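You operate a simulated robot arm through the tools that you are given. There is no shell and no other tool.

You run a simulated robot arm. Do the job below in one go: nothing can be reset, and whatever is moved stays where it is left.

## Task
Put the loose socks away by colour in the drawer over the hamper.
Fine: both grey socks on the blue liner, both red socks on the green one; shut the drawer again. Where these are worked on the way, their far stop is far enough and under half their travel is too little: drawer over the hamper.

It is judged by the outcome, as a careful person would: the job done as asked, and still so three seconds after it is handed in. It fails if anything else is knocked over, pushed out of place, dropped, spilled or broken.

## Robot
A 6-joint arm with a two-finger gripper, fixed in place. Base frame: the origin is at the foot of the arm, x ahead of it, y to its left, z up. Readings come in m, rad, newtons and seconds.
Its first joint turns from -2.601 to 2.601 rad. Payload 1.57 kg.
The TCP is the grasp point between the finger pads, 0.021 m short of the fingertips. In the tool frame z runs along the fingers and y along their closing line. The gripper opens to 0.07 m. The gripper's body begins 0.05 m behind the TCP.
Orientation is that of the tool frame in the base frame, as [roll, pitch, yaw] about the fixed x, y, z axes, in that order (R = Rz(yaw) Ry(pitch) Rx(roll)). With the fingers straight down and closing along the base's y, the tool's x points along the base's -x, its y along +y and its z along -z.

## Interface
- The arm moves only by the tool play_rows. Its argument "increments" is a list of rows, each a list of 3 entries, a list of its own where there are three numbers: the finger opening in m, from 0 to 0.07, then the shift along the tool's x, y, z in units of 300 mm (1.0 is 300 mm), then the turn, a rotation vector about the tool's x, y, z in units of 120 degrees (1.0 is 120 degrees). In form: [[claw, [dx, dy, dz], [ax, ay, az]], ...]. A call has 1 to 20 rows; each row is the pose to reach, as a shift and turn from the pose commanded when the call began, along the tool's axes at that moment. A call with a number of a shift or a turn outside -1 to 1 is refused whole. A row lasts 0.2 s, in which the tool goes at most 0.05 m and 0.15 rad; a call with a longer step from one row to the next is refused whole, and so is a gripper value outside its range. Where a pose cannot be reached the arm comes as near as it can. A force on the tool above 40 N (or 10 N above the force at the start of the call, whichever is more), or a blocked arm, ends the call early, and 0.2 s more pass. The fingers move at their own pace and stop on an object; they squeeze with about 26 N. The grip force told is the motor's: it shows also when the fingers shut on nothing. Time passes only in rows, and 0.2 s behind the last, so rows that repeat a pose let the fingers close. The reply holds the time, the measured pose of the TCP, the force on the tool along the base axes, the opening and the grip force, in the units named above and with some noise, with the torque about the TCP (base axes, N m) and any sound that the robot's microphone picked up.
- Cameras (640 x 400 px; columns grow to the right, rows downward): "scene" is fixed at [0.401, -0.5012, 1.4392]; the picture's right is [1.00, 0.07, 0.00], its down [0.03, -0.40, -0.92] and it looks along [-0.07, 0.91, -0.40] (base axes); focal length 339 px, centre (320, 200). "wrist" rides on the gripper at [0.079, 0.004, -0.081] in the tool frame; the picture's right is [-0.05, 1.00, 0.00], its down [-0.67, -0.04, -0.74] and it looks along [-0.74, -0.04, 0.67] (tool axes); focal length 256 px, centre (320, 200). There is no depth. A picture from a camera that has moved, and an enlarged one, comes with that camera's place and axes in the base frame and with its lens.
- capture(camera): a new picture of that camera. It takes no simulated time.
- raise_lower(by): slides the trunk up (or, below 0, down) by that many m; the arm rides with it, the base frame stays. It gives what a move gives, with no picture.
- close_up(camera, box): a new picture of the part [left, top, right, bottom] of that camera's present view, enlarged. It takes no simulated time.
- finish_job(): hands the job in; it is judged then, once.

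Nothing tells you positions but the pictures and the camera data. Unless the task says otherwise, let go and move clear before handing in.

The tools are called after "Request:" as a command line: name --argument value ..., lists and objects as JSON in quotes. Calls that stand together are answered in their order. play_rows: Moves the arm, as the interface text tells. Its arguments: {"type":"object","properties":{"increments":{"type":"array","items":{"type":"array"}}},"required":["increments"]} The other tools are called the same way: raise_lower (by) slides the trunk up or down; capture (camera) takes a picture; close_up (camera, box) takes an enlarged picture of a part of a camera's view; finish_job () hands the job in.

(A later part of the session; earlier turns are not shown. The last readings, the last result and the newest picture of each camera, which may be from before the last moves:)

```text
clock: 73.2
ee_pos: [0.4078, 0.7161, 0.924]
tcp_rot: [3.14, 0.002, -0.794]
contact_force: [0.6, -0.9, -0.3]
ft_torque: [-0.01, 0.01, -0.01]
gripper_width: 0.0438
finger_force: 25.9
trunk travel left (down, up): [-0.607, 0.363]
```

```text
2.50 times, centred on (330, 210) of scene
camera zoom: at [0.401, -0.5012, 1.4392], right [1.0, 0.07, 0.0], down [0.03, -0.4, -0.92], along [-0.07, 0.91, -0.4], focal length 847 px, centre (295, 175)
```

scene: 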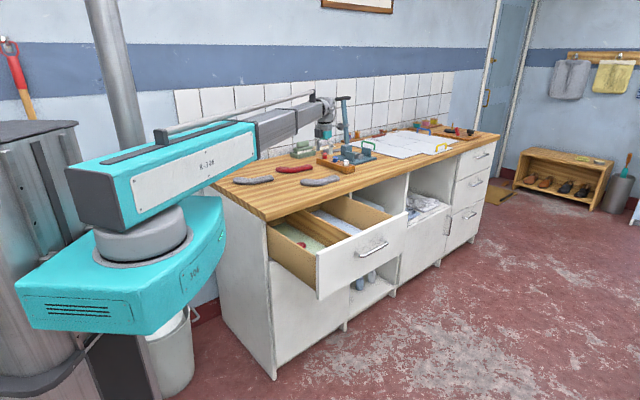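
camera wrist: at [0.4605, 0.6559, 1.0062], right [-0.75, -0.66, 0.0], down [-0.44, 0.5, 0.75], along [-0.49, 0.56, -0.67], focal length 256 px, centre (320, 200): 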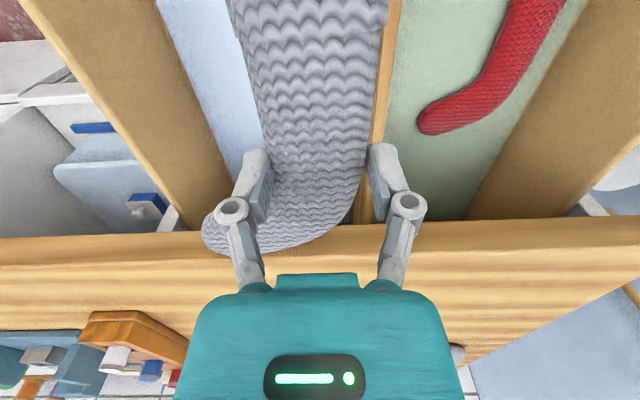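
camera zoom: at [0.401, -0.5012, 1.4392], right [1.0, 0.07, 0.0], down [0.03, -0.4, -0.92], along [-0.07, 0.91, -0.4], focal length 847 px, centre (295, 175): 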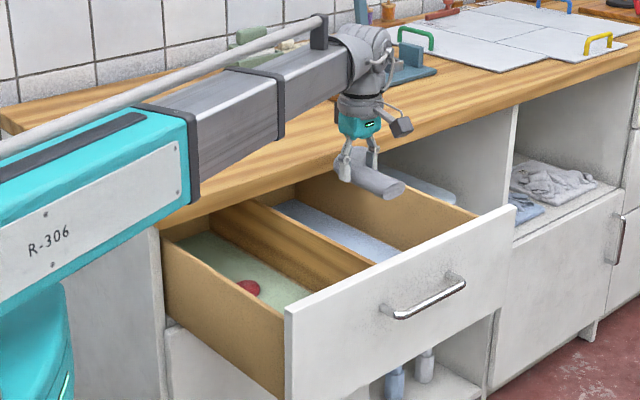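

Request:
close_up --camera "wrist" --box '[120, 0, 520, 250]'

```text
1.60 times, centred on (320, 125) of wrist
camera zoom: at [0.4605, 0.6559, 1.0062], right [-0.75, -0.66, 0.0], down [-0.44, 0.5, 0.75], along [-0.49, 0.56, -0.67], focal length 410 px, centre (320, 320)
```

zoom: 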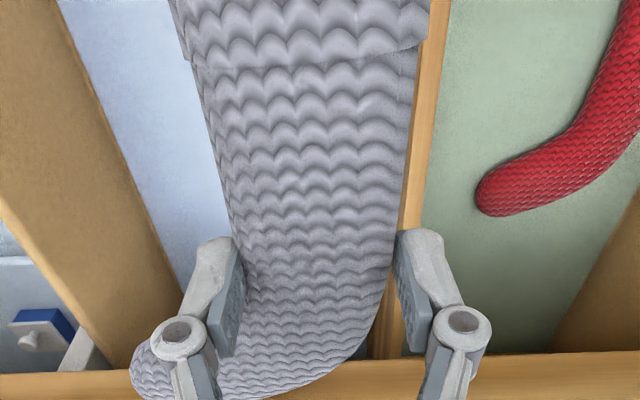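

The divider's blue side is at u≈0.748, so I'll shift 8 mm away from it, then lower the grey sock into the compartment.

Request:
play_rows --increments '[[0.03, [0, -0.0267, 0], [0, 0, 0]]]'

Request:
raise_lower --by -0.11

Request:
capture --camera "wrist"

Request:
close_up --camera "scene" --box '[240, 130, 420, 290]'

```text
clock: 73.6
ee_pos: [0.4137, 0.7206, 0.9254]
tcp_rot: [3.141, 0.002, -0.794]
contact_force: [-0.2, 1.1, -0.5]
ft_torque: [0.03, 0.02, 0.02]
gripper_width: 0.0441
finger_force: 26.1
trunk travel left (down, up): [-0.607, 0.363]
```

```text
clock: 75.0
ee_pos: [0.4136, 0.7202, 0.8149]
tcp_rot: [3.139, 0.002, -0.794]
contact_force: [-0.5, -0.6, -0.2]
ft_torque: [-0.04, 0.0, -0.01]
gripper_width: 0.044
finger_force: 26.0
trunk travel left (down, up): [-0.497, 0.473]
```

```text
taken
camera wrist: at [0.4662, 0.6613, 0.8962], right [-0.75, -0.66, 0.0], down [-0.44, 0.5, 0.75], along [-0.49, 0.56, -0.67], focal length 256 px, centre (320, 200)
```

wrist: 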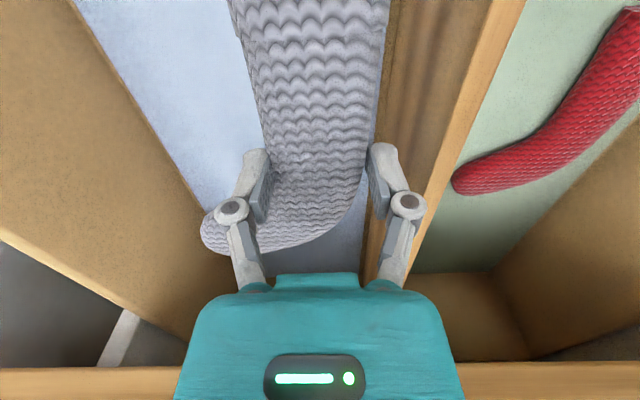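

```text
2.50 times, centred on (330, 210) of scene
camera zoom: at [0.401, -0.5012, 1.4392], right [1.0, 0.07, 0.0], down [0.03, -0.4, -0.92], along [-0.07, 0.91, -0.4], focal length 847 px, centre (295, 175)
```

zoom: 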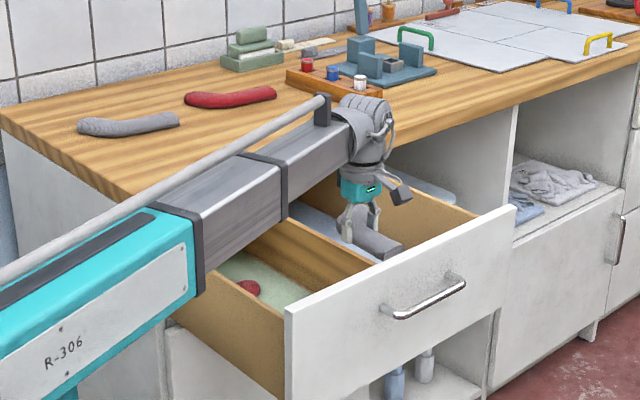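

Request:
raise_lower --by -0.077

Request:
play_rows --increments '[[0.03, [-0.05, 0, 0], [0, 0, 0]], [0.03, [-0.1, 0, 0], [0, 0, 0]], [0.03, [-0.1333, 0, 0], [0, 0, 0]]]'

Request:
raise_lower --by -0.006

Request:
capture --camera "wrist"

Request:
close_up --camera "scene" --box '[240, 130, 420, 290]'

```text
clock: 76.2
ee_pos: [0.4132, 0.7218, 0.7383]
tcp_rot: [3.141, 0.002, -0.795]
contact_force: [-0.2, -0.3, -0.5]
ft_torque: [0.03, 0.01, 0.02]
gripper_width: 0.0436
finger_force: 25.7
trunk travel left (down, up): [-0.42, 0.55]
```

```text
clock: 77.0
ee_pos: [0.3853, 0.7493, 0.7386]
tcp_rot: [3.141, 0.002, -0.794]
contact_force: [0.4, 0.1, -0.7]
ft_torque: [0.04, 0.02, -0.01]
gripper_width: 0.0439
finger_force: 26.4
trunk travel left (down, up): [-0.42, 0.55]
```

```text
clock: 77.5
ee_pos: [0.3859, 0.7498, 0.7331]
tcp_rot: [-3.141, 0.002, -0.795]
contact_force: [0.2, 0.1, -0.3]
ft_torque: [0.03, 0.0, 0.02]
gripper_width: 0.044
finger_force: 26.4
trunk travel left (down, up): [-0.414, 0.556]
```

```text
taken
camera wrist: at [0.4381, 0.6902, 0.8131], right [-0.75, -0.66, 0.0], down [-0.44, 0.5, 0.75], along [-0.49, 0.56, -0.67], focal length 256 px, centre (320, 200)
```

wrist: 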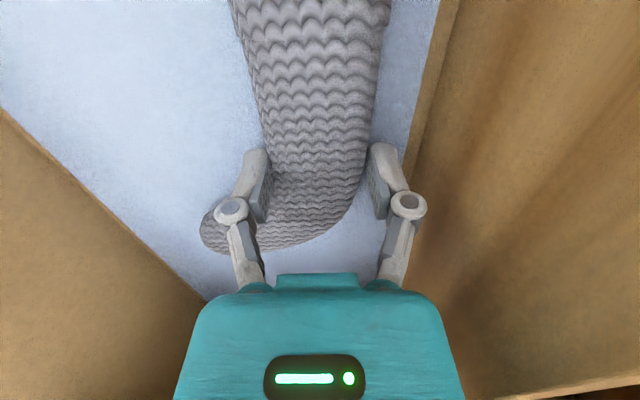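

```text
2.50 times, centred on (330, 210) of scene
camera zoom: at [0.401, -0.5012, 1.4392], right [1.0, 0.07, 0.0], down [0.03, -0.4, -0.92], along [-0.07, 0.91, -0.4], focal length 847 px, centre (295, 175)
```

zoom: 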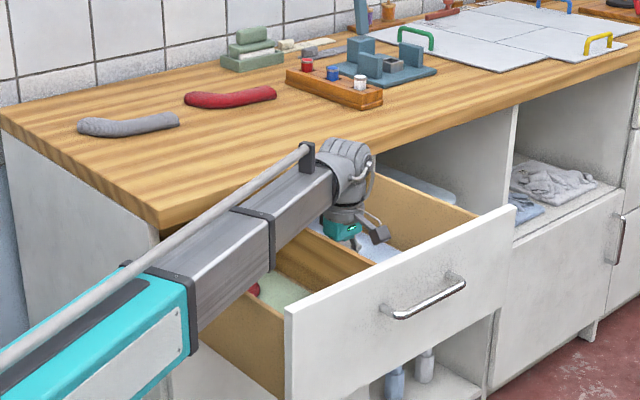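

The grey sock is just above the blue liner with clearance all round. Releasing and backing out.

Request:
play_rows --increments '[[0.05, [0, 0, 0], [0, 0, 0]], [0.057, [0, 0, 0], [0, 0, 0]], [0.057, [0, 0, 0], [0, 0, 0]], [0.057, [0, 0, 0], [0, 0, 0]]]'

Request:
raise_lower --by 0.04

Request:
play_rows --increments '[[0.057, [0.06, 0, 0], [0, 0, 0]], [0.057, [0.12, 0, 0], [0, 0, 0]]]'

Request:
raise_lower --by 0.29

Request:
capture --camera "wrist"

Request:
capture --camera "scene"

```text
clock: 78.5
ee_pos: [0.3864, 0.749, 0.7328]
tcp_rot: [-3.141, 0.001, -0.794]
contact_force: [0.5, -0.5, 0.5]
ft_torque: [0.01, 0.02, 0.0]
gripper_width: 0.057
finger_force: 0.1
trunk travel left (down, up): [-0.414, 0.556]
```

```text
clock: 79.3
ee_pos: [0.3857, 0.7492, 0.7718]
tcp_rot: [3.141, 0.002, -0.795]
contact_force: [0.4, 0.5, 0.8]
ft_torque: [-0.01, -0.02, 0.0]
gripper_width: 0.0569
finger_force: 0.2
trunk travel left (down, up): [-0.454, 0.516]
```

```text
clock: 80.0
ee_pos: [0.4112, 0.7246, 0.7726]
tcp_rot: [3.141, 0.003, -0.794]
contact_force: [1.0, -0.2, 0.4]
ft_torque: [0.0, 0.01, -0.03]
gripper_width: 0.0568
finger_force: 0.1
trunk travel left (down, up): [-0.454, 0.516]
```

```text
clock: 82.9
ee_pos: [0.4103, 0.7237, 1.0625]
tcp_rot: [-3.141, 0.002, -0.795]
contact_force: [0.0, -0.1, 0.4]
ft_torque: [-0.01, -0.01, 0.02]
gripper_width: 0.0569
finger_force: 0.0
trunk travel left (down, up): [-0.744, 0.226]
```

```text
taken
camera wrist: at [0.4637, 0.6644, 1.1431], right [-0.75, -0.66, 0.0], down [-0.44, 0.5, 0.75], along [-0.49, 0.56, -0.67], focal length 256 px, centre (320, 200)
```

wrist: 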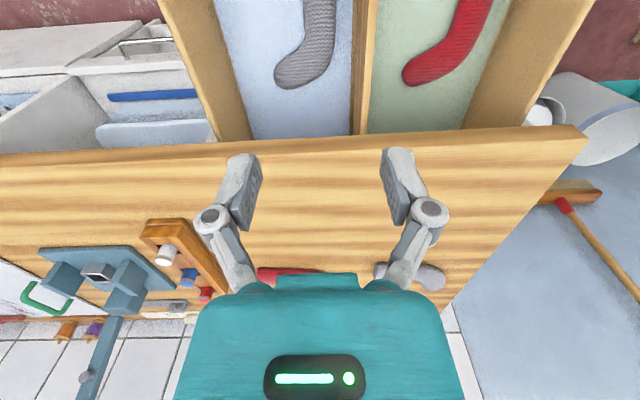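

```text
taken
```

scene: 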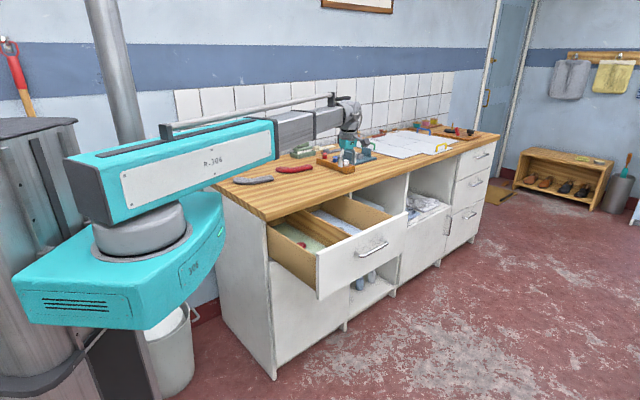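

The near grey sock is on the blue liner. Next is the left grey sock; I'll move over to it with the same kind of alignment.

Request:
play_rows --increments '[[0.07, [-0.066, 0.0248, 0], [0, 0, -0.0696]], [0.07, [-0.1319, 0.0496, 0], [0, 0, -0.1392]], [0.07, [-0.1979, 0.0744, 0], [0, 0, -0.2088]], [0.07, [-0.2638, 0.0992, 0], [0, 0, -0.2784]], [0.07, [-0.3298, 0.124, 0], [0, 0, -0.348]], [0.07, [-0.3957, 0.1488, 0], [0, 0, -0.4176]], [0.07, [-0.4617, 0.1736, 0], [0, 0, -0.4872]], [0.07, [-0.5276, 0.1984, 0], [0, 0, -0.5568]], [0.07, [-0.5936, 0.2232, 0], [0, 0, -0.6264]], [0.07, [-0.6595, 0.248, 0], [0, 0, -0.696]]]'

Request:
play_rows --increments '[[0.07, [-0.0641, -0.1254, 0], [0, 0, 0]], [0.07, [-0.1283, -0.2508, 0], [0, 0, 0]], [0.07, [-0.1924, -0.3762, 0], [0, 0, 0]], [0.07, [-0.2566, -0.5016, 0], [0, 0, 0]], [0.07, [-0.3207, -0.627, 0], [0, 0, 0]]]'

Request:
capture --camera "wrist"

Request:
close_up --camera "wrist" --box '[200, 0, 440, 200]'

Request:
capture --camera "scene"

```text
clock: 85.1
ee_pos: [0.2182, 0.813, 1.0626]
tcp_rot: [-3.14, 0.001, 0.667]
contact_force: [-0.1, -0.8, 0.0]
ft_torque: [0.0, -0.01, -0.02]
gripper_width: 0.0699
finger_force: 0.0
trunk travel left (down, up): [-0.744, 0.226]
```

```text
clock: 86.3
ee_pos: [0.0251, 0.9017, 1.0616]
tcp_rot: [-3.141, 0.0, 0.662]
contact_force: [0.2, 0.6, 0.4]
ft_torque: [0.03, -0.02, 0.0]
gripper_width: 0.0701
finger_force: 0.1
trunk travel left (down, up): [-0.744, 0.226]
```

```text
taken
camera wrist: at [0.0904, 0.9473, 1.1431], right [0.57, -0.82, 0.0], down [-0.55, -0.38, 0.75], along [-0.61, -0.43, -0.67], focal length 256 px, centre (320, 200)
```

wrist: 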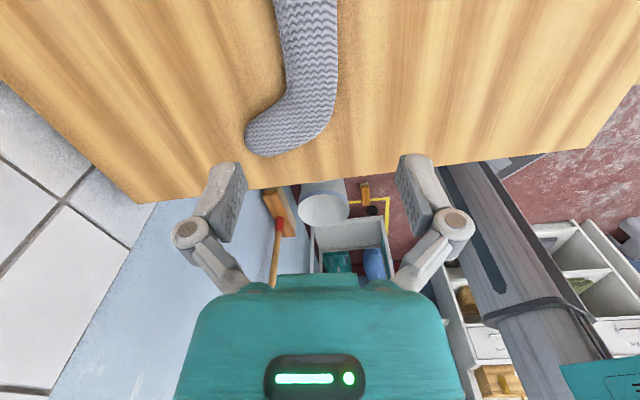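

```text
2.00 times, centred on (320, 100) of wrist
camera zoom: at [0.0904, 0.9473, 1.1431], right [0.57, -0.82, 0.0], down [-0.55, -0.38, 0.75], along [-0.61, -0.43, -0.67], focal length 512 px, centre (320, 400)
```

zoom: 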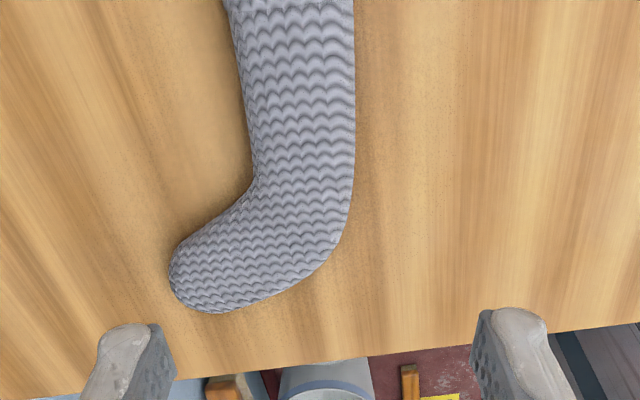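

```text
taken
```

scene: 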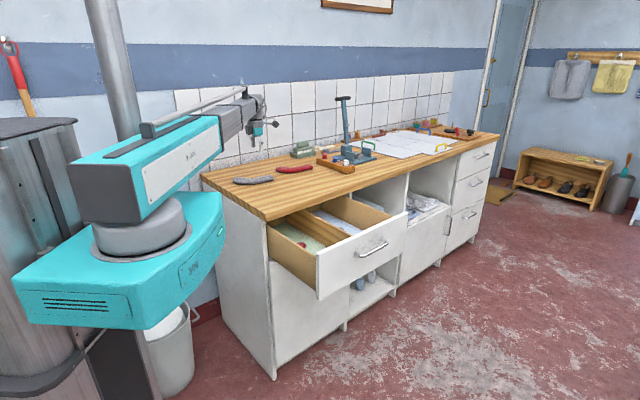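

The left grey sock is about 9 mm off to one side. Before gripping, I'll test with an empty gripper whether the wrist can turn the other way to the drop-off heading I want for the second socks.

Request:
play_rows --increments '[[0.07, [0, 0, 0], [0, 0, -0.067]], [0.07, [0, 0, 0], [0, 0, -0.134]], [0.07, [0, 0, 0], [0, 0, -0.201]], [0.07, [0, 0, 0], [0, 0, -0.268]], [0.07, [0, 0, 0], [0, 0, -0.335]], [0.07, [0, 0, 0], [0, 0, -0.402]], [0.07, [0, 0, 0], [0, 0, -0.469]], [0.07, [0, 0, 0], [0, 0, -0.536]], [0.07, [0, 0, 0], [0, 0, -0.603]], [0.07, [0, 0, 0], [0, 0, -0.67]], [0.07, [0, 0, 0], [0, 0, -0.737]], [0.07, [0, 0, 0], [0, 0, -0.804]]]'

Request:
capture --camera "wrist"

Request:
close_up --camera "scene" --box '[200, 70, 320, 170]'

```text
clock: 88.9
ee_pos: [0.0288, 0.901, 1.0622]
tcp_rot: [-3.14, -0.001, 1.458]
contact_force: [0.7, 0.8, -0.3]
ft_torque: [0.01, -0.02, 0.0]
gripper_width: 0.07
finger_force: 0.2
out of reach, approached as far as the arm can: row 7, 8, 9, 10, 11, 12
trunk travel left (down, up): [-0.744, 0.226]
```

```text
taken
camera wrist: at [0.0408, 0.98, 1.1433], right [0.99, -0.16, 0.0], down [-0.11, -0.66, 0.74], along [-0.12, -0.73, -0.67], focal length 256 px, centre (320, 200)
```

wrist: 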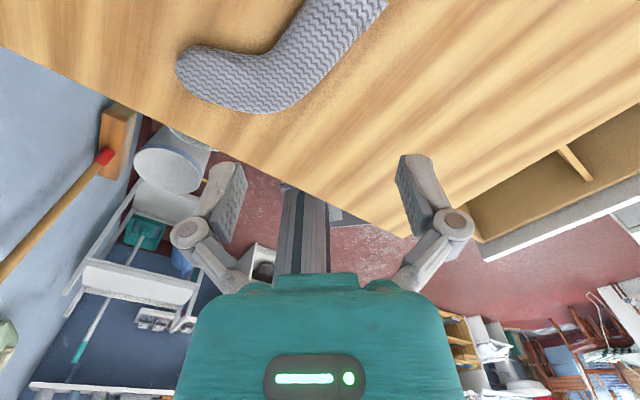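

```text
4.00 times, centred on (260, 120) of scene
camera zoom: at [0.401, -0.5012, 1.4392], right [1.0, 0.07, 0.0], down [0.03, -0.4, -0.92], along [-0.07, 0.91, -0.4], focal length 1356 px, centre (560, 520)
```

zoom: 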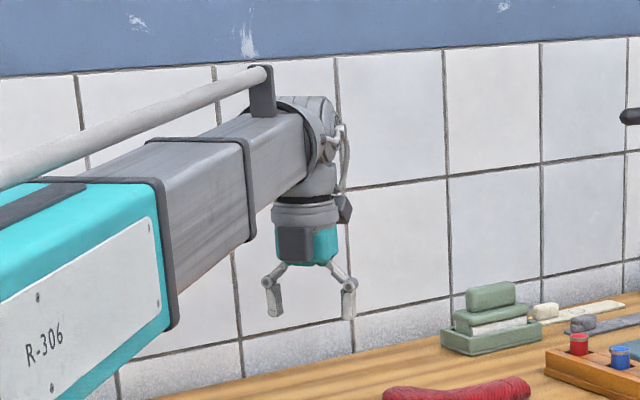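

Good that I tested: the wrist roll stops there, so I'll use the opposite finger order (camera on the toe side) for the second sock in each compartment. Turning the tool the long way round in free air now.

Request:
play_rows --increments '[[0.07, [-0.001, -0.005, 0], [0, 0, 0.067]], [0.07, [-0.002, -0.01, 0], [0, 0, 0.134]], [0.07, [-0.002, -0.014, 0], [0, 0, 0.201]], [0.07, [-0.003, -0.019, 0], [0, 0, 0.268]], [0.07, [-0.004, -0.024, 0], [0, 0, 0.335]], [0.07, [-0.005, -0.028, 0], [0, 0, 0.402]], [0.07, [-0.006, -0.033, 0], [0, 0, 0.469]], [0.07, [-0.006, -0.038, 0], [0, 0, 0.536]], [0.07, [-0.007, -0.042, 0], [0, 0, 0.603]], [0.07, [-0.008, -0.047, 0], [0, 0, 0.67]], [0.07, [-0.009, -0.052, 0], [0, 0, 0.737]], [0.07, [-0.01, -0.057, 0], [0, 0, 0.804]], [0.07, [-0.01, -0.062, 0], [0, 0, 0.871]], [0.07, [-0.011, -0.066, 0], [0, 0, 0.9396]]]'

Request:
play_rows --increments '[[0.07, [0, 0, 0], [0, 0, 0.067]], [0.07, [0, 0, 0], [0, 0, 0.134]], [0.07, [0, 0, 0], [0, 0, 0.201]], [0.07, [0, 0, 0], [0, 0, 0.268]], [0.07, [0, 0, 0], [0, 0, 0.335]], [0.07, [0, 0, 0], [0, 0, 0.402]], [0.07, [0, 0, 0], [0, 0, 0.469]], [0.07, [0, 0, 0], [0, 0, 0.536]], [0.07, [0, 0, 0], [0, 0, 0.603]], [0.07, [0, 0, 0], [0, 0, 0.67]], [0.07, [0, 0, 0], [0, 0, 0.737]], [0.07, [0, 0, 0], [0, 0, 0.804]], [0.07, [0, 0, 0], [0, 0, 0.871]], [0.07, [0, 0, 0], [0, 0, 0.9396]]]'

Request:
capture --camera "wrist"

Request:
close_up --camera "wrist" --box '[200, 0, 440, 200]'

```text
clock: 91.9
ee_pos: [0.0072, 0.8991, 1.0635]
tcp_rot: [-3.141, 0.003, -0.513]
contact_force: [0.0, 0.8, 0.4]
ft_torque: [-0.03, -0.01, -0.01]
gripper_width: 0.0702
finger_force: 0.0
trunk travel left (down, up): [-0.744, 0.226]
```

```text
clock: 94.9
ee_pos: [0.0074, 0.8996, 1.0628]
tcp_rot: [3.139, 0.001, -2.478]
contact_force: [-0.9, 0.3, 0.1]
ft_torque: [-0.02, -0.01, 0.0]
gripper_width: 0.0703
finger_force: 0.0
trunk travel left (down, up): [-0.744, 0.226]
```

```text
taken
camera wrist: at [-0.0579, 0.855, 1.1433], right [-0.57, 0.82, 0.0], down [0.55, 0.38, 0.74], along [0.61, 0.43, -0.67], focal length 256 px, centre (320, 200)
```

wrist: 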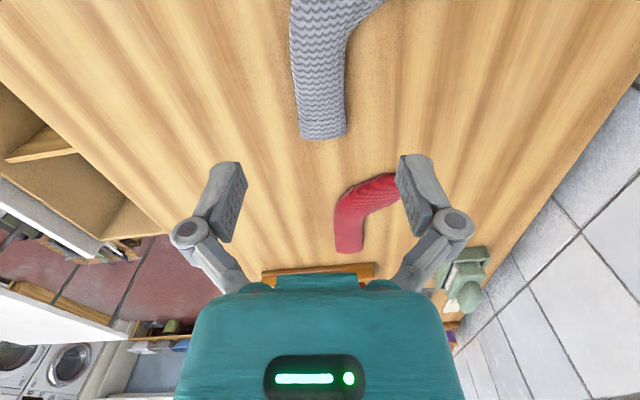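

```text
2.00 times, centred on (320, 100) of wrist
camera zoom: at [-0.0579, 0.855, 1.1433], right [-0.57, 0.82, 0.0], down [0.55, 0.38, 0.74], along [0.61, 0.43, -0.67], focal length 512 px, centre (320, 400)
```

zoom: 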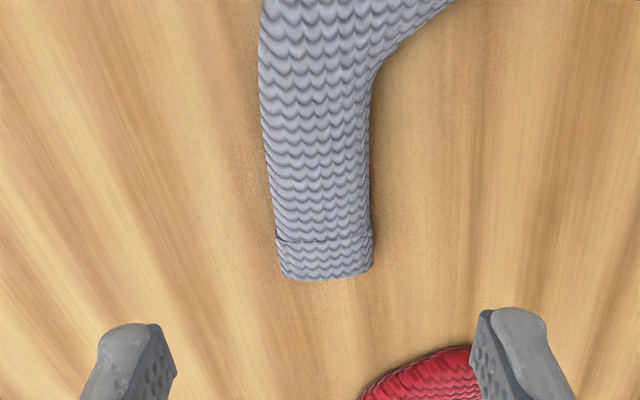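

Request:
play_rows --increments '[[0.07, [0, -0.006, 0], [0, 0, 0]]]'

Request:
raise_lower --by -0.1

Request:
capture --camera "wrist"

Request:
close_up --camera "scene" --box '[200, 110, 320, 210]'

```text
clock: 95.3
ee_pos: [0.0077, 0.8988, 1.0621]
tcp_rot: [3.14, 0.001, -2.476]
contact_force: [-0.4, 0.2, 0.9]
ft_torque: [0.02, 0.02, 0.01]
gripper_width: 0.0702
finger_force: 0.1
trunk travel left (down, up): [-0.744, 0.226]
```

```text
clock: 96.6
ee_pos: [0.0067, 0.8986, 0.9634]
tcp_rot: [3.139, 0.001, -2.478]
contact_force: [0.5, -1.1, 0.8]
ft_torque: [0.0, -0.02, 0.02]
gripper_width: 0.0698
finger_force: 0.1
trunk travel left (down, up): [-0.644, 0.326]
```

```text
taken
camera wrist: at [-0.0567, 0.8531, 1.0434], right [-0.57, 0.82, 0.0], down [0.55, 0.38, 0.74], along [0.61, 0.43, -0.67], focal length 256 px, centre (320, 200)
```

wrist: 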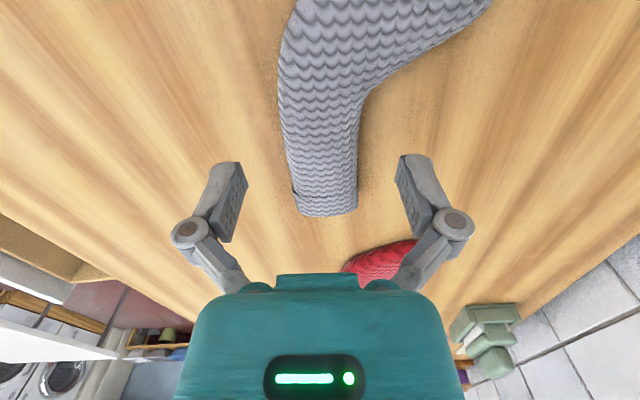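

```text
4.00 times, centred on (260, 160) of scene
camera zoom: at [0.401, -0.5012, 1.4392], right [1.0, 0.07, 0.0], down [0.03, -0.4, -0.92], along [-0.07, 0.91, -0.4], focal length 1356 px, centre (560, 360)
```

zoom: 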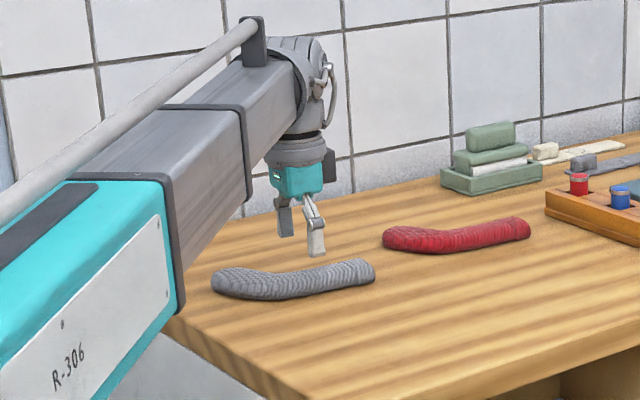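

Request:
raise_lower --by -0.037

Request:
play_rows --increments '[[0.03, [0, 0, 0], [0, 0, 0]], [0.03, [0, 0, 0], [0, 0, 0]], [0.03, [0, 0, 0], [0, 0, 0]], [0.03, [0, 0, 0], [0, 0, 0]]]'

Request:
raise_lower --by 0.1

Request:
capture --camera "wrist"

Request:
close_up --camera "scene" --box '[200, 110, 320, 210]'

```text
clock: 97.4
ee_pos: [0.0081, 0.8977, 0.9249]
tcp_rot: [3.141, -0.001, -2.478]
contact_force: [-0.7, 0.1, -0.7]
ft_torque: [0.01, 0.01, -0.04]
gripper_width: 0.0699
finger_force: 0.0
trunk travel left (down, up): [-0.607, 0.363]
```

```text
clock: 98.4
ee_pos: [0.0085, 0.8978, 0.9256]
tcp_rot: [3.139, 0.0, -2.478]
contact_force: [1.4, -0.7, 6.3]
ft_torque: [-0.06, -0.03, 0.13]
gripper_width: 0.0442
finger_force: 26.0
trunk travel left (down, up): [-0.607, 0.363]
```

```text
clock: 99.7
ee_pos: [0.0083, 0.8988, 1.025]
tcp_rot: [3.141, -0.001, -2.477]
contact_force: [-0.2, 0.5, 0.0]
ft_torque: [0.01, -0.01, 0.0]
gripper_width: 0.0441
finger_force: 26.0
trunk travel left (down, up): [-0.707, 0.263]
```

```text
taken
camera wrist: at [-0.0567, 0.8534, 1.1061], right [-0.57, 0.82, 0.0], down [0.55, 0.38, 0.74], along [0.61, 0.43, -0.67], focal length 256 px, centre (320, 200)
```

wrist: 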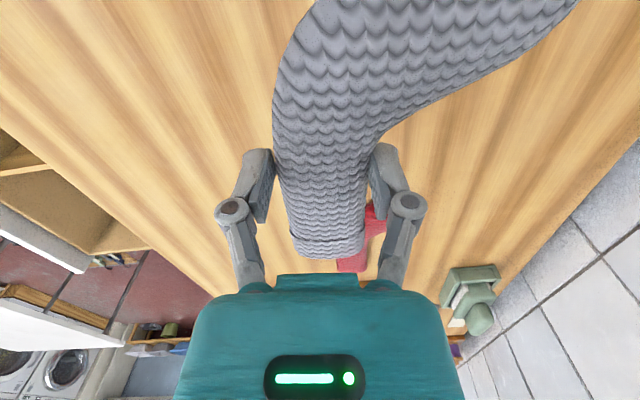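

```text
4.00 times, centred on (260, 160) of scene
camera zoom: at [0.401, -0.5012, 1.4392], right [1.0, 0.07, 0.0], down [0.03, -0.4, -0.92], along [-0.07, 0.91, -0.4], focal length 1356 px, centre (560, 360)
```

zoom: 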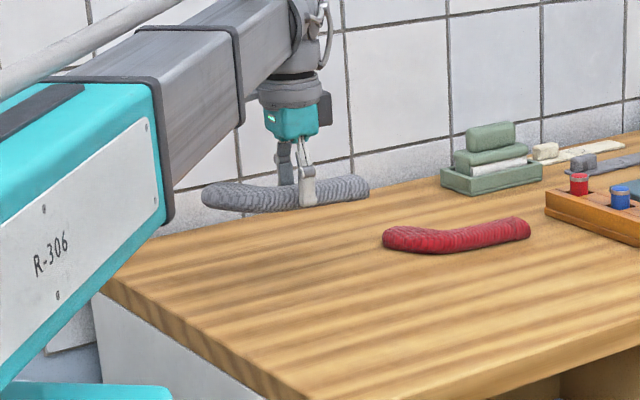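

The left grey sock is lifted. Carrying it to the blue compartment, to nest in front of and beside the first grey one.

Request:
play_rows --increments '[[0.03, [-0.0438, -0.0727, 0], [0, 0, 0.0697]], [0.03, [-0.0876, -0.1455, 0], [0, 0, 0.1393]], [0.03, [-0.1314, -0.2182, 0], [0, 0, 0.209]], [0.03, [-0.1752, -0.2909, 0], [0, 0, 0.2786]], [0.03, [-0.219, -0.3637, 0], [0, 0, 0.3483]], [0.03, [-0.2628, -0.4364, 0], [0, 0, 0.418]], [0.03, [-0.3066, -0.5091, 0], [0, 0, 0.4876]], [0.03, [-0.3504, -0.5818, 0], [0, 0, 0.5573]], [0.03, [-0.3942, -0.6546, 0], [0, 0, 0.6269]], [0.03, [-0.438, -0.7273, 0], [0, 0, 0.6966]]]'

Request:
play_rows --increments '[[0.03, [-0.1287, 0.0591, 0], [0, 0, 0]], [0.03, [-0.2574, 0.1182, 0], [0, 0, 0]], [0.03, [-0.3862, 0.1774, 0], [0, 0, 0]], [0.03, [-0.5149, 0.2365, 0], [0, 0, 0]], [0.03, [-0.6436, 0.2956, 0], [0, 0, 0]], [0.03, [-0.7723, 0.3547, 0], [0, 0, 0]]]'

Request:
capture --camera "wrist"

Request:
capture --camera "scene"

```text
clock: 101.9
ee_pos: [0.245, 0.8063, 1.024]
tcp_rot: [3.14, -0.002, 2.345]
contact_force: [-0.1, 0.1, 0.1]
ft_torque: [0.03, 0.03, 0.0]
gripper_width: 0.0437
finger_force: 26.2
trunk travel left (down, up): [-0.707, 0.263]
```

```text
clock: 103.3
ee_pos: [0.4879, 0.718, 1.0256]
tcp_rot: [3.141, -0.002, 2.348]
contact_force: [0.7, -0.3, -0.2]
ft_torque: [0.01, 0.03, 0.01]
gripper_width: 0.0439
finger_force: 26.3
trunk travel left (down, up): [-0.707, 0.263]
```

```text
taken
camera wrist: at [0.4346, 0.7784, 1.1062], right [0.75, 0.66, 0.0], down [0.44, -0.5, 0.74], along [0.49, -0.56, -0.67], focal length 256 px, centre (320, 200)
```

wrist: 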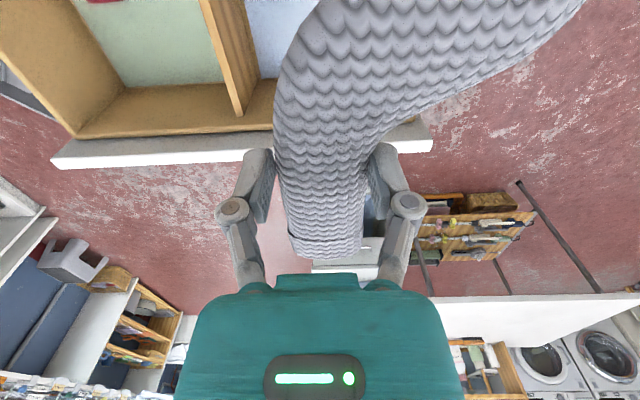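

```text
taken
```

scene: 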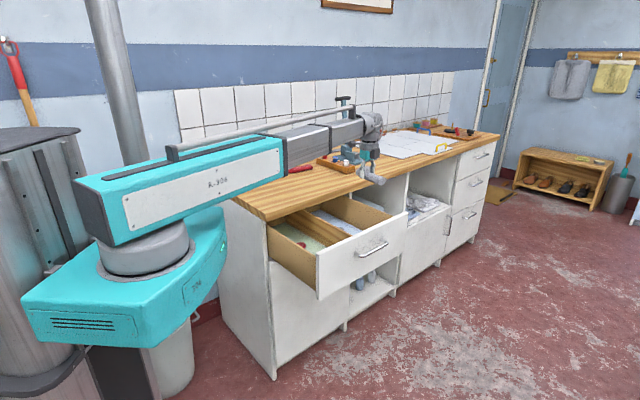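

Request:
play_rows --increments '[[0.03, [0.007, -0.01, 0], [0, 0, 0]]]'

Request:
raise_lower --by -0.12

Request:
capture --camera "wrist"

Request:
close_up --camera "scene" --box '[260, 130, 440, 290]'

```text
clock: 103.7
ee_pos: [0.4819, 0.7184, 1.0255]
tcp_rot: [-3.141, -0.002, 2.346]
contact_force: [0.1, 0.0, -0.7]
ft_torque: [0.01, 0.0, -0.01]
gripper_width: 0.044
finger_force: 26.2
trunk travel left (down, up): [-0.707, 0.263]
```

```text
clock: 105.2
ee_pos: [0.4842, 0.7185, 0.9052]
tcp_rot: [-3.141, 0.0, 2.348]
contact_force: [0.1, 1.3, 0.5]
ft_torque: [-0.01, -0.02, -0.06]
gripper_width: 0.044
finger_force: 26.0
trunk travel left (down, up): [-0.587, 0.383]
```

```text
taken
camera wrist: at [0.4297, 0.7775, 0.9864], right [0.75, 0.66, 0.0], down [0.44, -0.5, 0.74], along [0.49, -0.56, -0.67], focal length 256 px, centre (320, 200)
```

wrist: 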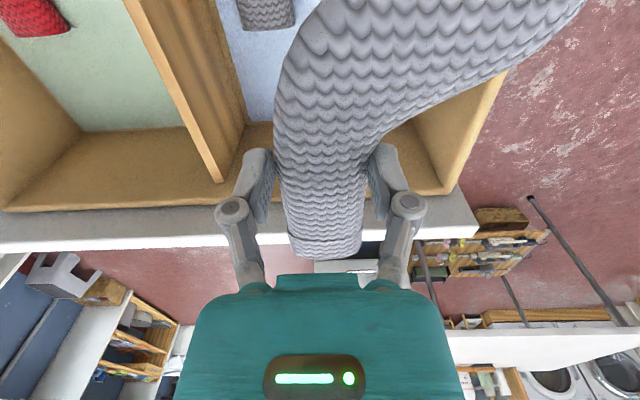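

```text
2.50 times, centred on (350, 210) of scene
camera zoom: at [0.401, -0.5012, 1.4392], right [1.0, 0.07, 0.0], down [0.03, -0.4, -0.92], along [-0.07, 0.91, -0.4], focal length 847 px, centre (245, 175)
```

zoom: 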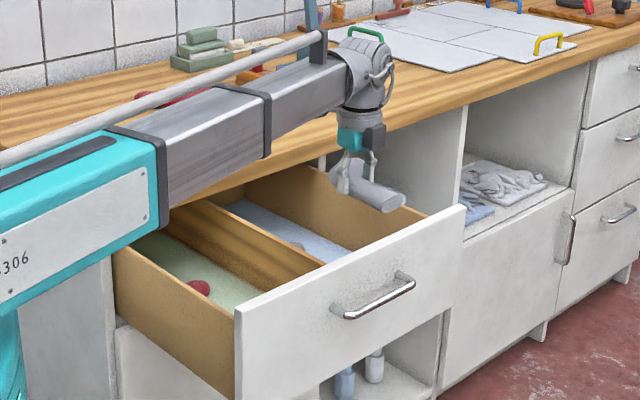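

Request:
play_rows --increments '[[0.03, [0.01, 0, 0], [0, 0, 0]]]'

Request:
raise_lower --by -0.1

Request:
capture --camera "wrist"

Request:
close_up --camera "scene" --box '[260, 130, 440, 290]'

```text
clock: 105.6
ee_pos: [0.4804, 0.7199, 0.9057]
tcp_rot: [3.14, -0.001, 2.349]
contact_force: [1.1, 0.4, 0.0]
ft_torque: [0.0, 0.02, -0.03]
gripper_width: 0.044
finger_force: 26.1
trunk travel left (down, up): [-0.587, 0.383]
```

```text
clock: 107.0
ee_pos: [0.4798, 0.7202, 0.8062]
tcp_rot: [-3.141, -0.001, 2.347]
contact_force: [0.3, 0.3, 0.1]
ft_torque: [0.0, 0.0, 0.01]
gripper_width: 0.044
finger_force: 26.1
trunk travel left (down, up): [-0.487, 0.483]
```

```text
taken
camera wrist: at [0.4276, 0.7797, 0.8864], right [0.75, 0.66, 0.0], down [0.44, -0.5, 0.74], along [0.49, -0.56, -0.67], focal length 256 px, centre (320, 200)
```

wrist: 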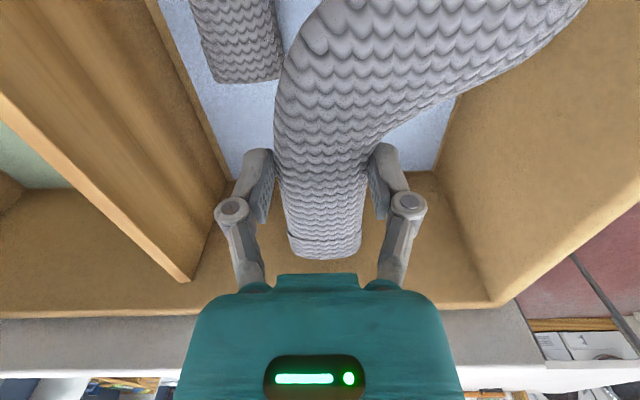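

```text
2.50 times, centred on (350, 210) of scene
camera zoom: at [0.401, -0.5012, 1.4392], right [1.0, 0.07, 0.0], down [0.03, -0.4, -0.92], along [-0.07, 0.91, -0.4], focal length 847 px, centre (245, 175)
```

zoom: 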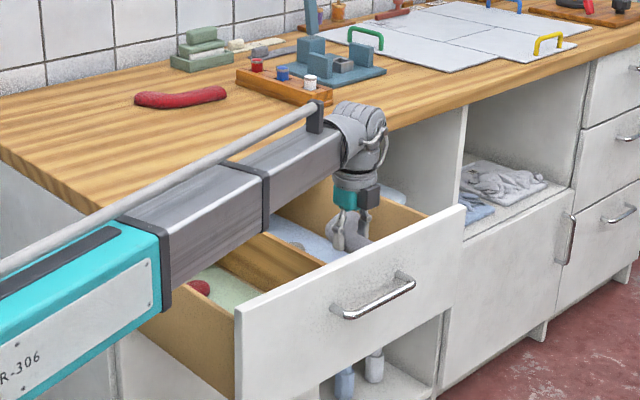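

The cuff clears the front wall by roughly 1.5–2 cm and the first sock lies clear to the side. Lowering the rest of the way.

Request:
raise_lower --by -0.06

Request:
raise_lower --by -0.013

Request:
capture --camera "wrist"

Request:
close_up --camera "scene" --box '[260, 130, 440, 290]'

```text
clock: 108.0
ee_pos: [0.4803, 0.7198, 0.7461]
tcp_rot: [-3.141, -0.003, 2.348]
contact_force: [-0.1, -0.1, -0.2]
ft_torque: [-0.03, 0.04, 0.02]
gripper_width: 0.044
finger_force: 26.3
trunk travel left (down, up): [-0.427, 0.543]
```

```text
clock: 108.6
ee_pos: [0.4791, 0.7191, 0.7332]
tcp_rot: [3.139, 0.0, 2.348]
contact_force: [0.7, 0.5, -0.2]
ft_torque: [-0.01, -0.03, 0.04]
gripper_width: 0.0439
finger_force: 26.5
trunk travel left (down, up): [-0.414, 0.556]
```

```text
taken
camera wrist: at [0.4276, 0.7797, 0.8133], right [0.75, 0.66, 0.0], down [0.44, -0.5, 0.74], along [0.49, -0.56, -0.67], focal length 256 px, centre (320, 200)
```

wrist: 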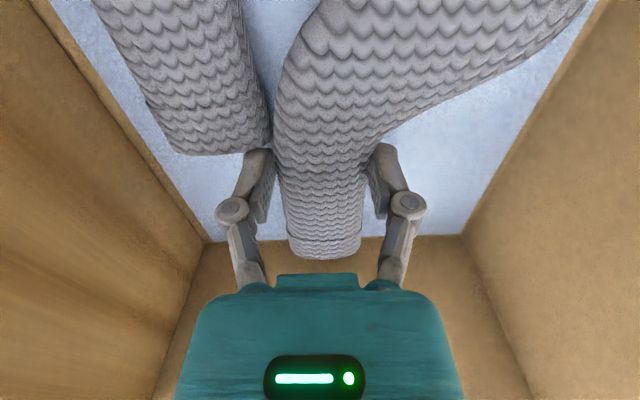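

```text
2.50 times, centred on (350, 210) of scene
camera zoom: at [0.401, -0.5012, 1.4392], right [1.0, 0.07, 0.0], down [0.03, -0.4, -0.92], along [-0.07, 0.91, -0.4], focal length 847 px, centre (245, 175)
```

zoom: 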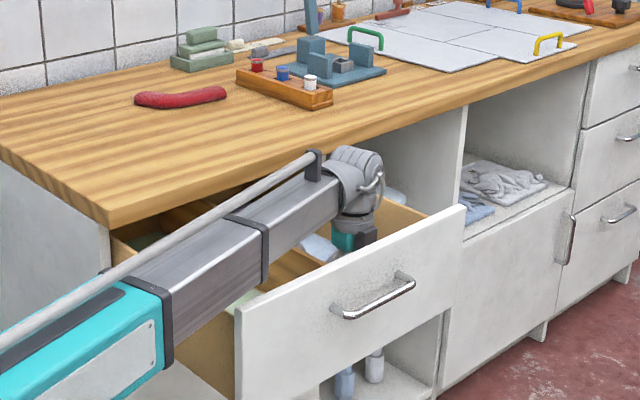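

Request:
play_rows --increments '[[0.03, [-0.012, 0, 0], [0, 0, 0]], [0.05, [-0.012, 0, 0], [0, 0, 0]], [0.055, [-0.012, 0, 0], [0, 0, 0]], [0.055, [-0.012, 0, 0], [0, 0, 0]], [0.055, [-0.012, 0, 0], [0, 0, 0]]]'

Request:
raise_lower --by 0.05

Request:
capture --camera "wrist"

```text
clock: 109.8
ee_pos: [0.4837, 0.7175, 0.7312]
tcp_rot: [-3.142, -0.002, 2.347]
contact_force: [-1.1, -0.1, -1.0]
ft_torque: [0.0, 0.0, 0.01]
gripper_width: 0.0548
finger_force: 0.1
trunk travel left (down, up): [-0.414, 0.556]
```

```text
clock: 110.7
ee_pos: [0.4822, 0.7184, 0.7831]
tcp_rot: [-3.141, -0.002, 2.347]
contact_force: [-0.5, 1.0, -0.3]
ft_torque: [-0.01, 0.01, 0.01]
gripper_width: 0.055
finger_force: 0.1
trunk travel left (down, up): [-0.464, 0.506]
```

```text
taken
camera wrist: at [0.4302, 0.7771, 0.8633], right [0.75, 0.66, 0.0], down [0.44, -0.5, 0.74], along [0.49, -0.56, -0.67], focal length 256 px, centre (320, 200)
```

wrist: 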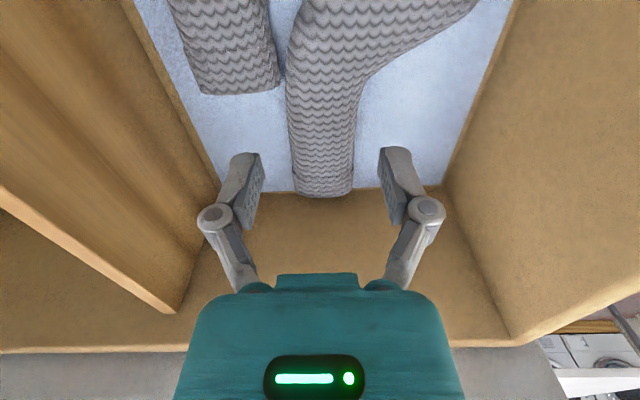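

Both grey socks are now on the blue liner, side by side. Raising clear; the last red sock lies farther than straight-down reach, so I'll look at it next.

Request:
raise_lower --by 0.29

Request:
capture --camera "wrist"

Request:
close_up --camera "scene" --box '[240, 130, 420, 290]'

Request:
close_up --camera "scene" --box '[250, 130, 350, 200]'

```text
clock: 113.6
ee_pos: [0.4815, 0.7167, 1.073]
tcp_rot: [3.14, -0.001, 2.348]
contact_force: [-0.6, -0.5, -0.1]
ft_torque: [-0.01, -0.02, 0.02]
gripper_width: 0.0551
finger_force: 0.0
trunk travel left (down, up): [-0.754, 0.216]
```

```text
taken
camera wrist: at [0.4302, 0.7772, 1.1533], right [0.75, 0.66, 0.0], down [0.44, -0.5, 0.74], along [0.49, -0.56, -0.67], focal length 256 px, centre (320, 200)
```

wrist: 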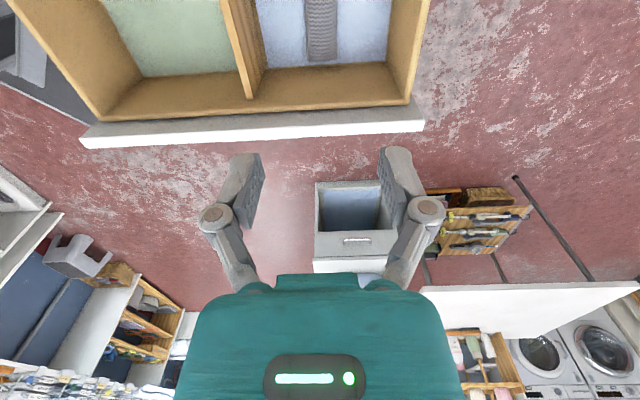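

```text
2.50 times, centred on (330, 210) of scene
camera zoom: at [0.401, -0.5012, 1.4392], right [1.0, 0.07, 0.0], down [0.03, -0.4, -0.92], along [-0.07, 0.91, -0.4], focal length 847 px, centre (295, 175)
```

zoom: 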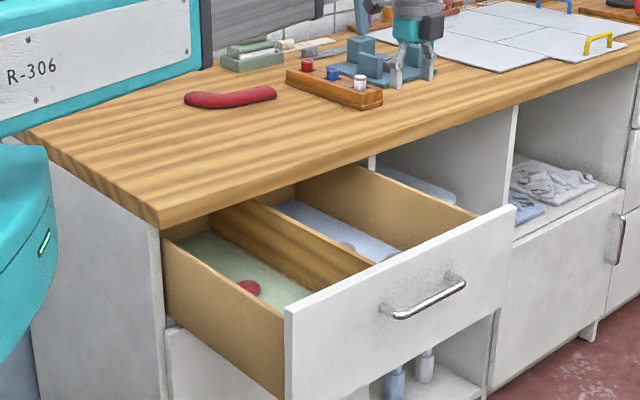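

```text
5.71 times, centred on (300, 165) of scene
camera zoom: at [0.401, -0.5012, 1.4392], right [1.0, 0.07, 0.0], down [0.03, -0.4, -0.92], along [-0.07, 0.91, -0.4], focal length 1937 px, centre (434, 400)
```

zoom: 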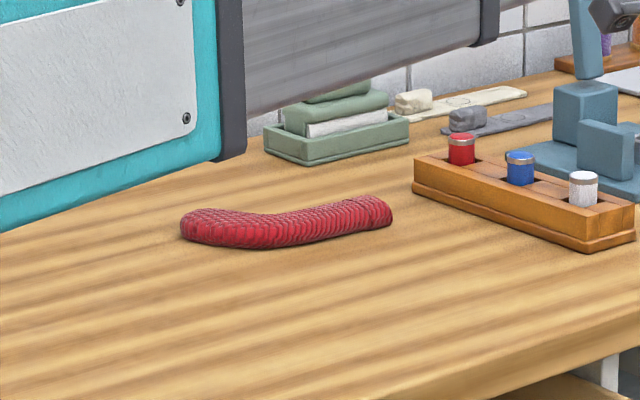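

The far red sock sits at about 1.06 m, beyond straight-down reach, so I'll fetch it with the tool tilted and set it down nearer first. I start by turning the wrist round in free air.

Request:
play_rows --increments '[[0.07, [0.0565, -0.0215, 0], [0, 0, -0.0665]], [0.07, [0.1131, -0.0431, 0], [0, 0, -0.1331]], [0.07, [0.1696, -0.0646, 0], [0, 0, -0.1996]], [0.07, [0.2262, -0.0862, 0], [0, 0, -0.2662]], [0.07, [0.2827, -0.1077, 0], [0, 0, -0.3327]], [0.07, [0.3393, -0.1293, 0], [0, 0, -0.3993]], [0.07, [0.3958, -0.1508, 0], [0, 0, -0.4658]], [0.07, [0.4524, -0.1724, 0], [0, 0, -0.5324]], [0.07, [0.5089, -0.1939, 0], [0, 0, -0.5989]], [0.07, [0.5655, -0.2155, 0], [0, 0, -0.6655]], [0.07, [0.622, -0.237, 0], [0, 0, -0.732]]]'

Request:
play_rows --increments '[[0.07, [0.0281, 0.0502, 0], [0, 0, -0.0665]], [0.07, [0.0562, 0.1003, 0], [0, 0, -0.1331]], [0.07, [0.0843, 0.1505, 0], [0, 0, -0.1996]], [0.07, [0.1124, 0.2006, 0], [0, 0, -0.2662]], [0.07, [0.1405, 0.2508, 0], [0, 0, -0.3327]], [0.07, [0.1685, 0.3009, 0], [0, 0, -0.3993]], [0.07, [0.1966, 0.3511, 0], [0, 0, -0.4658]], [0.07, [0.2247, 0.4012, 0], [0, 0, -0.5324]], [0.07, [0.2528, 0.4514, 0], [0, 0, -0.5989]], [0.07, [0.2809, 0.5015, 0], [0, 0, -0.6655]], [0.07, [0.309, 0.5517, 0], [0, 0, -0.732]]]'

Request:
play_rows --increments '[[0.07, [0, 0, 0], [0, 0, -0.0665]], [0.07, [0, 0, 0], [0, 0, -0.1331]], [0.07, [0, 0, 0], [0, 0, -0.1996]], [0.07, [0, 0, 0], [0, 0, -0.2662]], [0.07, [0, 0, 0], [0, 0, -0.3327]], [0.07, [0, 0, 0], [0, 0, -0.3993]], [0.07, [0, 0, 0], [0, 0, -0.4658]], [0.07, [0, 0, 0], [0, 0, -0.5324]], [0.07, [0, 0, 0], [0, 0, -0.5989]], [0.07, [0, 0, 0], [0, 0, -0.6655]], [0.07, [0, 0, 0], [0, 0, -0.732]]]'

Request:
capture --camera "scene"

```text
clock: 116.0
ee_pos: [0.3009, 0.8003, 1.0722]
tcp_rot: [3.139, 0.001, -2.4]
contact_force: [0.1, 0.4, -0.4]
ft_torque: [-0.01, -0.01, -0.02]
gripper_width: 0.07
finger_force: 0.1
trunk travel left (down, up): [-0.754, 0.216]
```

```text
clock: 118.4
ee_pos: [0.1206, 0.8618, 1.0724]
tcp_rot: [-3.14, 0.002, -0.866]
contact_force: [-0.9, 0.0, -0.1]
ft_torque: [-0.01, -0.02, 0.01]
gripper_width: 0.07
finger_force: 0.0
trunk travel left (down, up): [-0.754, 0.216]
```

```text
clock: 120.8
ee_pos: [0.1225, 0.8601, 1.0724]
tcp_rot: [-3.139, 0.001, 0.667]
contact_force: [-0.5, -0.1, 0.5]
ft_torque: [-0.01, -0.01, 0.01]
gripper_width: 0.07
finger_force: 0.1
trunk travel left (down, up): [-0.754, 0.216]
```

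```text
taken
```

scene: 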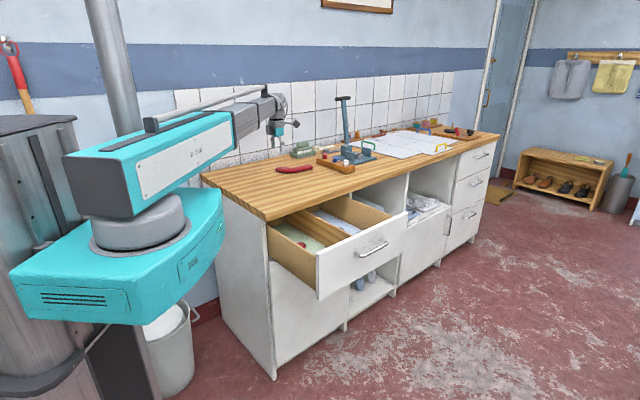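

Now the tool is at the right heading; I'll tilt it 45° toward the sock's cuff while extending out over the far red sock.

Request:
play_rows --increments '[[0.07, [0.0971, -0.0642, -0.0053], [0, 0.0625, 0]], [0.07, [0.1928, -0.1283, -0.021], [0, 0.125, 0]], [0.07, [0.2859, -0.1925, -0.0469], [0, 0.1875, 0]], [0.07, [0.3748, -0.2567, -0.0826], [0, 0.25, 0]], [0.07, [0.4585, -0.3208, -0.1274], [0, 0.3125, 0]], [0.07, [0.5358, -0.385, -0.1806], [0, 0.375, 0]]]'

Request:
capture --camera "wrist"

Request:
capture --camera "scene"

```text
clock: 122.2
ee_pos: [0.1769, 1.0501, 1.1262]
tcp_rot: [-3.138, -0.789, 0.663]
contact_force: [0.4, 0.8, -0.5]
ft_torque: [0.03, -0.02, 0.01]
gripper_width: 0.0701
finger_force: 0.0
trunk travel left (down, up): [-0.754, 0.216]
```

```text
taken
camera wrist: at [0.1776, 1.0459, 1.2403], right [0.59, -0.81, -0.04], down [-0.81, -0.59, 0.05], along [-0.07, 0.0, -1.0], focal length 256 px, centre (320, 200)
```

wrist: 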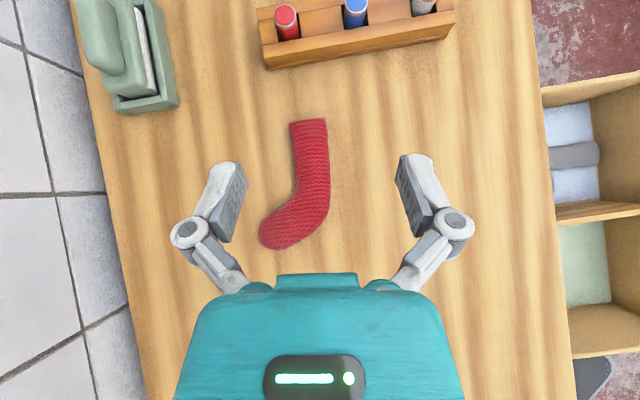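

```text
taken
```

scene: 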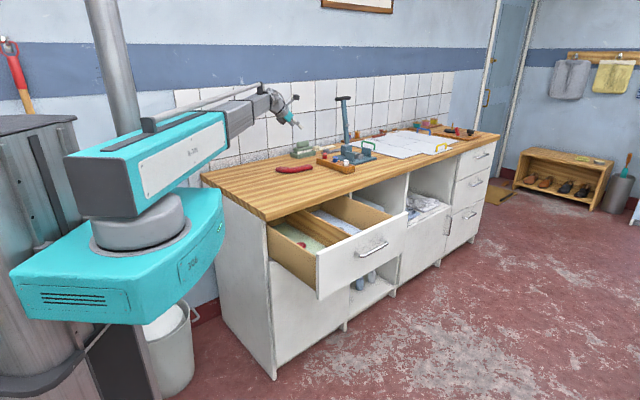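

I have a clear top-down view of the far red sock. Enlarging to measure its position exactly.

Request:
close_up --camera "wrist" --box '[220, 100, 380, 260]'

```text
2.50 times, centred on (300, 180) of wrist
camera zoom: at [0.1776, 1.0459, 1.2403], right [0.59, -0.81, -0.04], down [-0.81, -0.59, 0.05], along [-0.07, 0.0, -1.0], focal length 640 px, centre (370, 250)
```

zoom: 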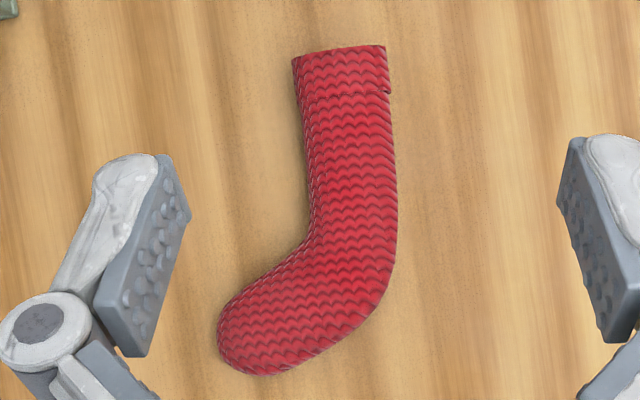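

The leg lies at az≈40° with the grip point near (0.1725, 1.067). I'll test whether the arm can reach that with a smaller tilt of 40°, which keeps the gripper housing higher above the worktop.

Request:
play_rows --increments '[[0.07, [-0.0052, -0.0267, 0.0215], [0.0071, -0.0217, -0.0071]], [0.07, [-0.0103, -0.0533, 0.043], [0.0142, -0.0433, -0.0141]]]'

Request:
capture --camera "wrist"

Request:
close_up --camera "scene" --box '[230, 70, 350, 190]'

```text
clock: 122.8
ee_pos: [0.1719, 1.0671, 1.1158]
tcp_rot: [-3.139, -0.695, 0.703]
contact_force: [0.2, 0.1, 0.2]
ft_torque: [0.0, 0.01, 0.0]
gripper_width: 0.0701
finger_force: 0.1
trunk travel left (down, up): [-0.754, 0.216]
```

```text
taken
camera wrist: at [0.1818, 1.0694, 1.2281], right [0.62, -0.79, -0.04], down [-0.77, -0.62, 0.15], along [-0.14, -0.06, -0.99], focal length 256 px, centre (320, 200)
```

wrist: 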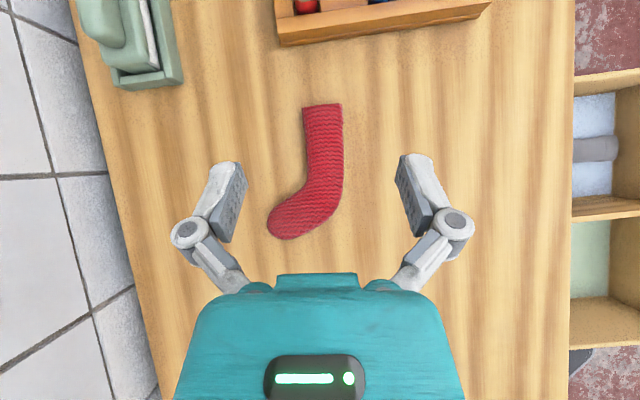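

```text
3.33 times, centred on (290, 130) of scene
camera zoom: at [0.401, -0.5012, 1.4392], right [1.0, 0.07, 0.0], down [0.03, -0.4, -0.92], along [-0.07, 0.91, -0.4], focal length 1130 px, centre (420, 433)
```

zoom: 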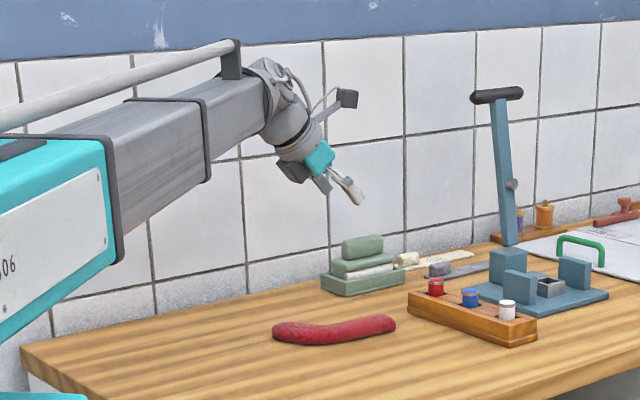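

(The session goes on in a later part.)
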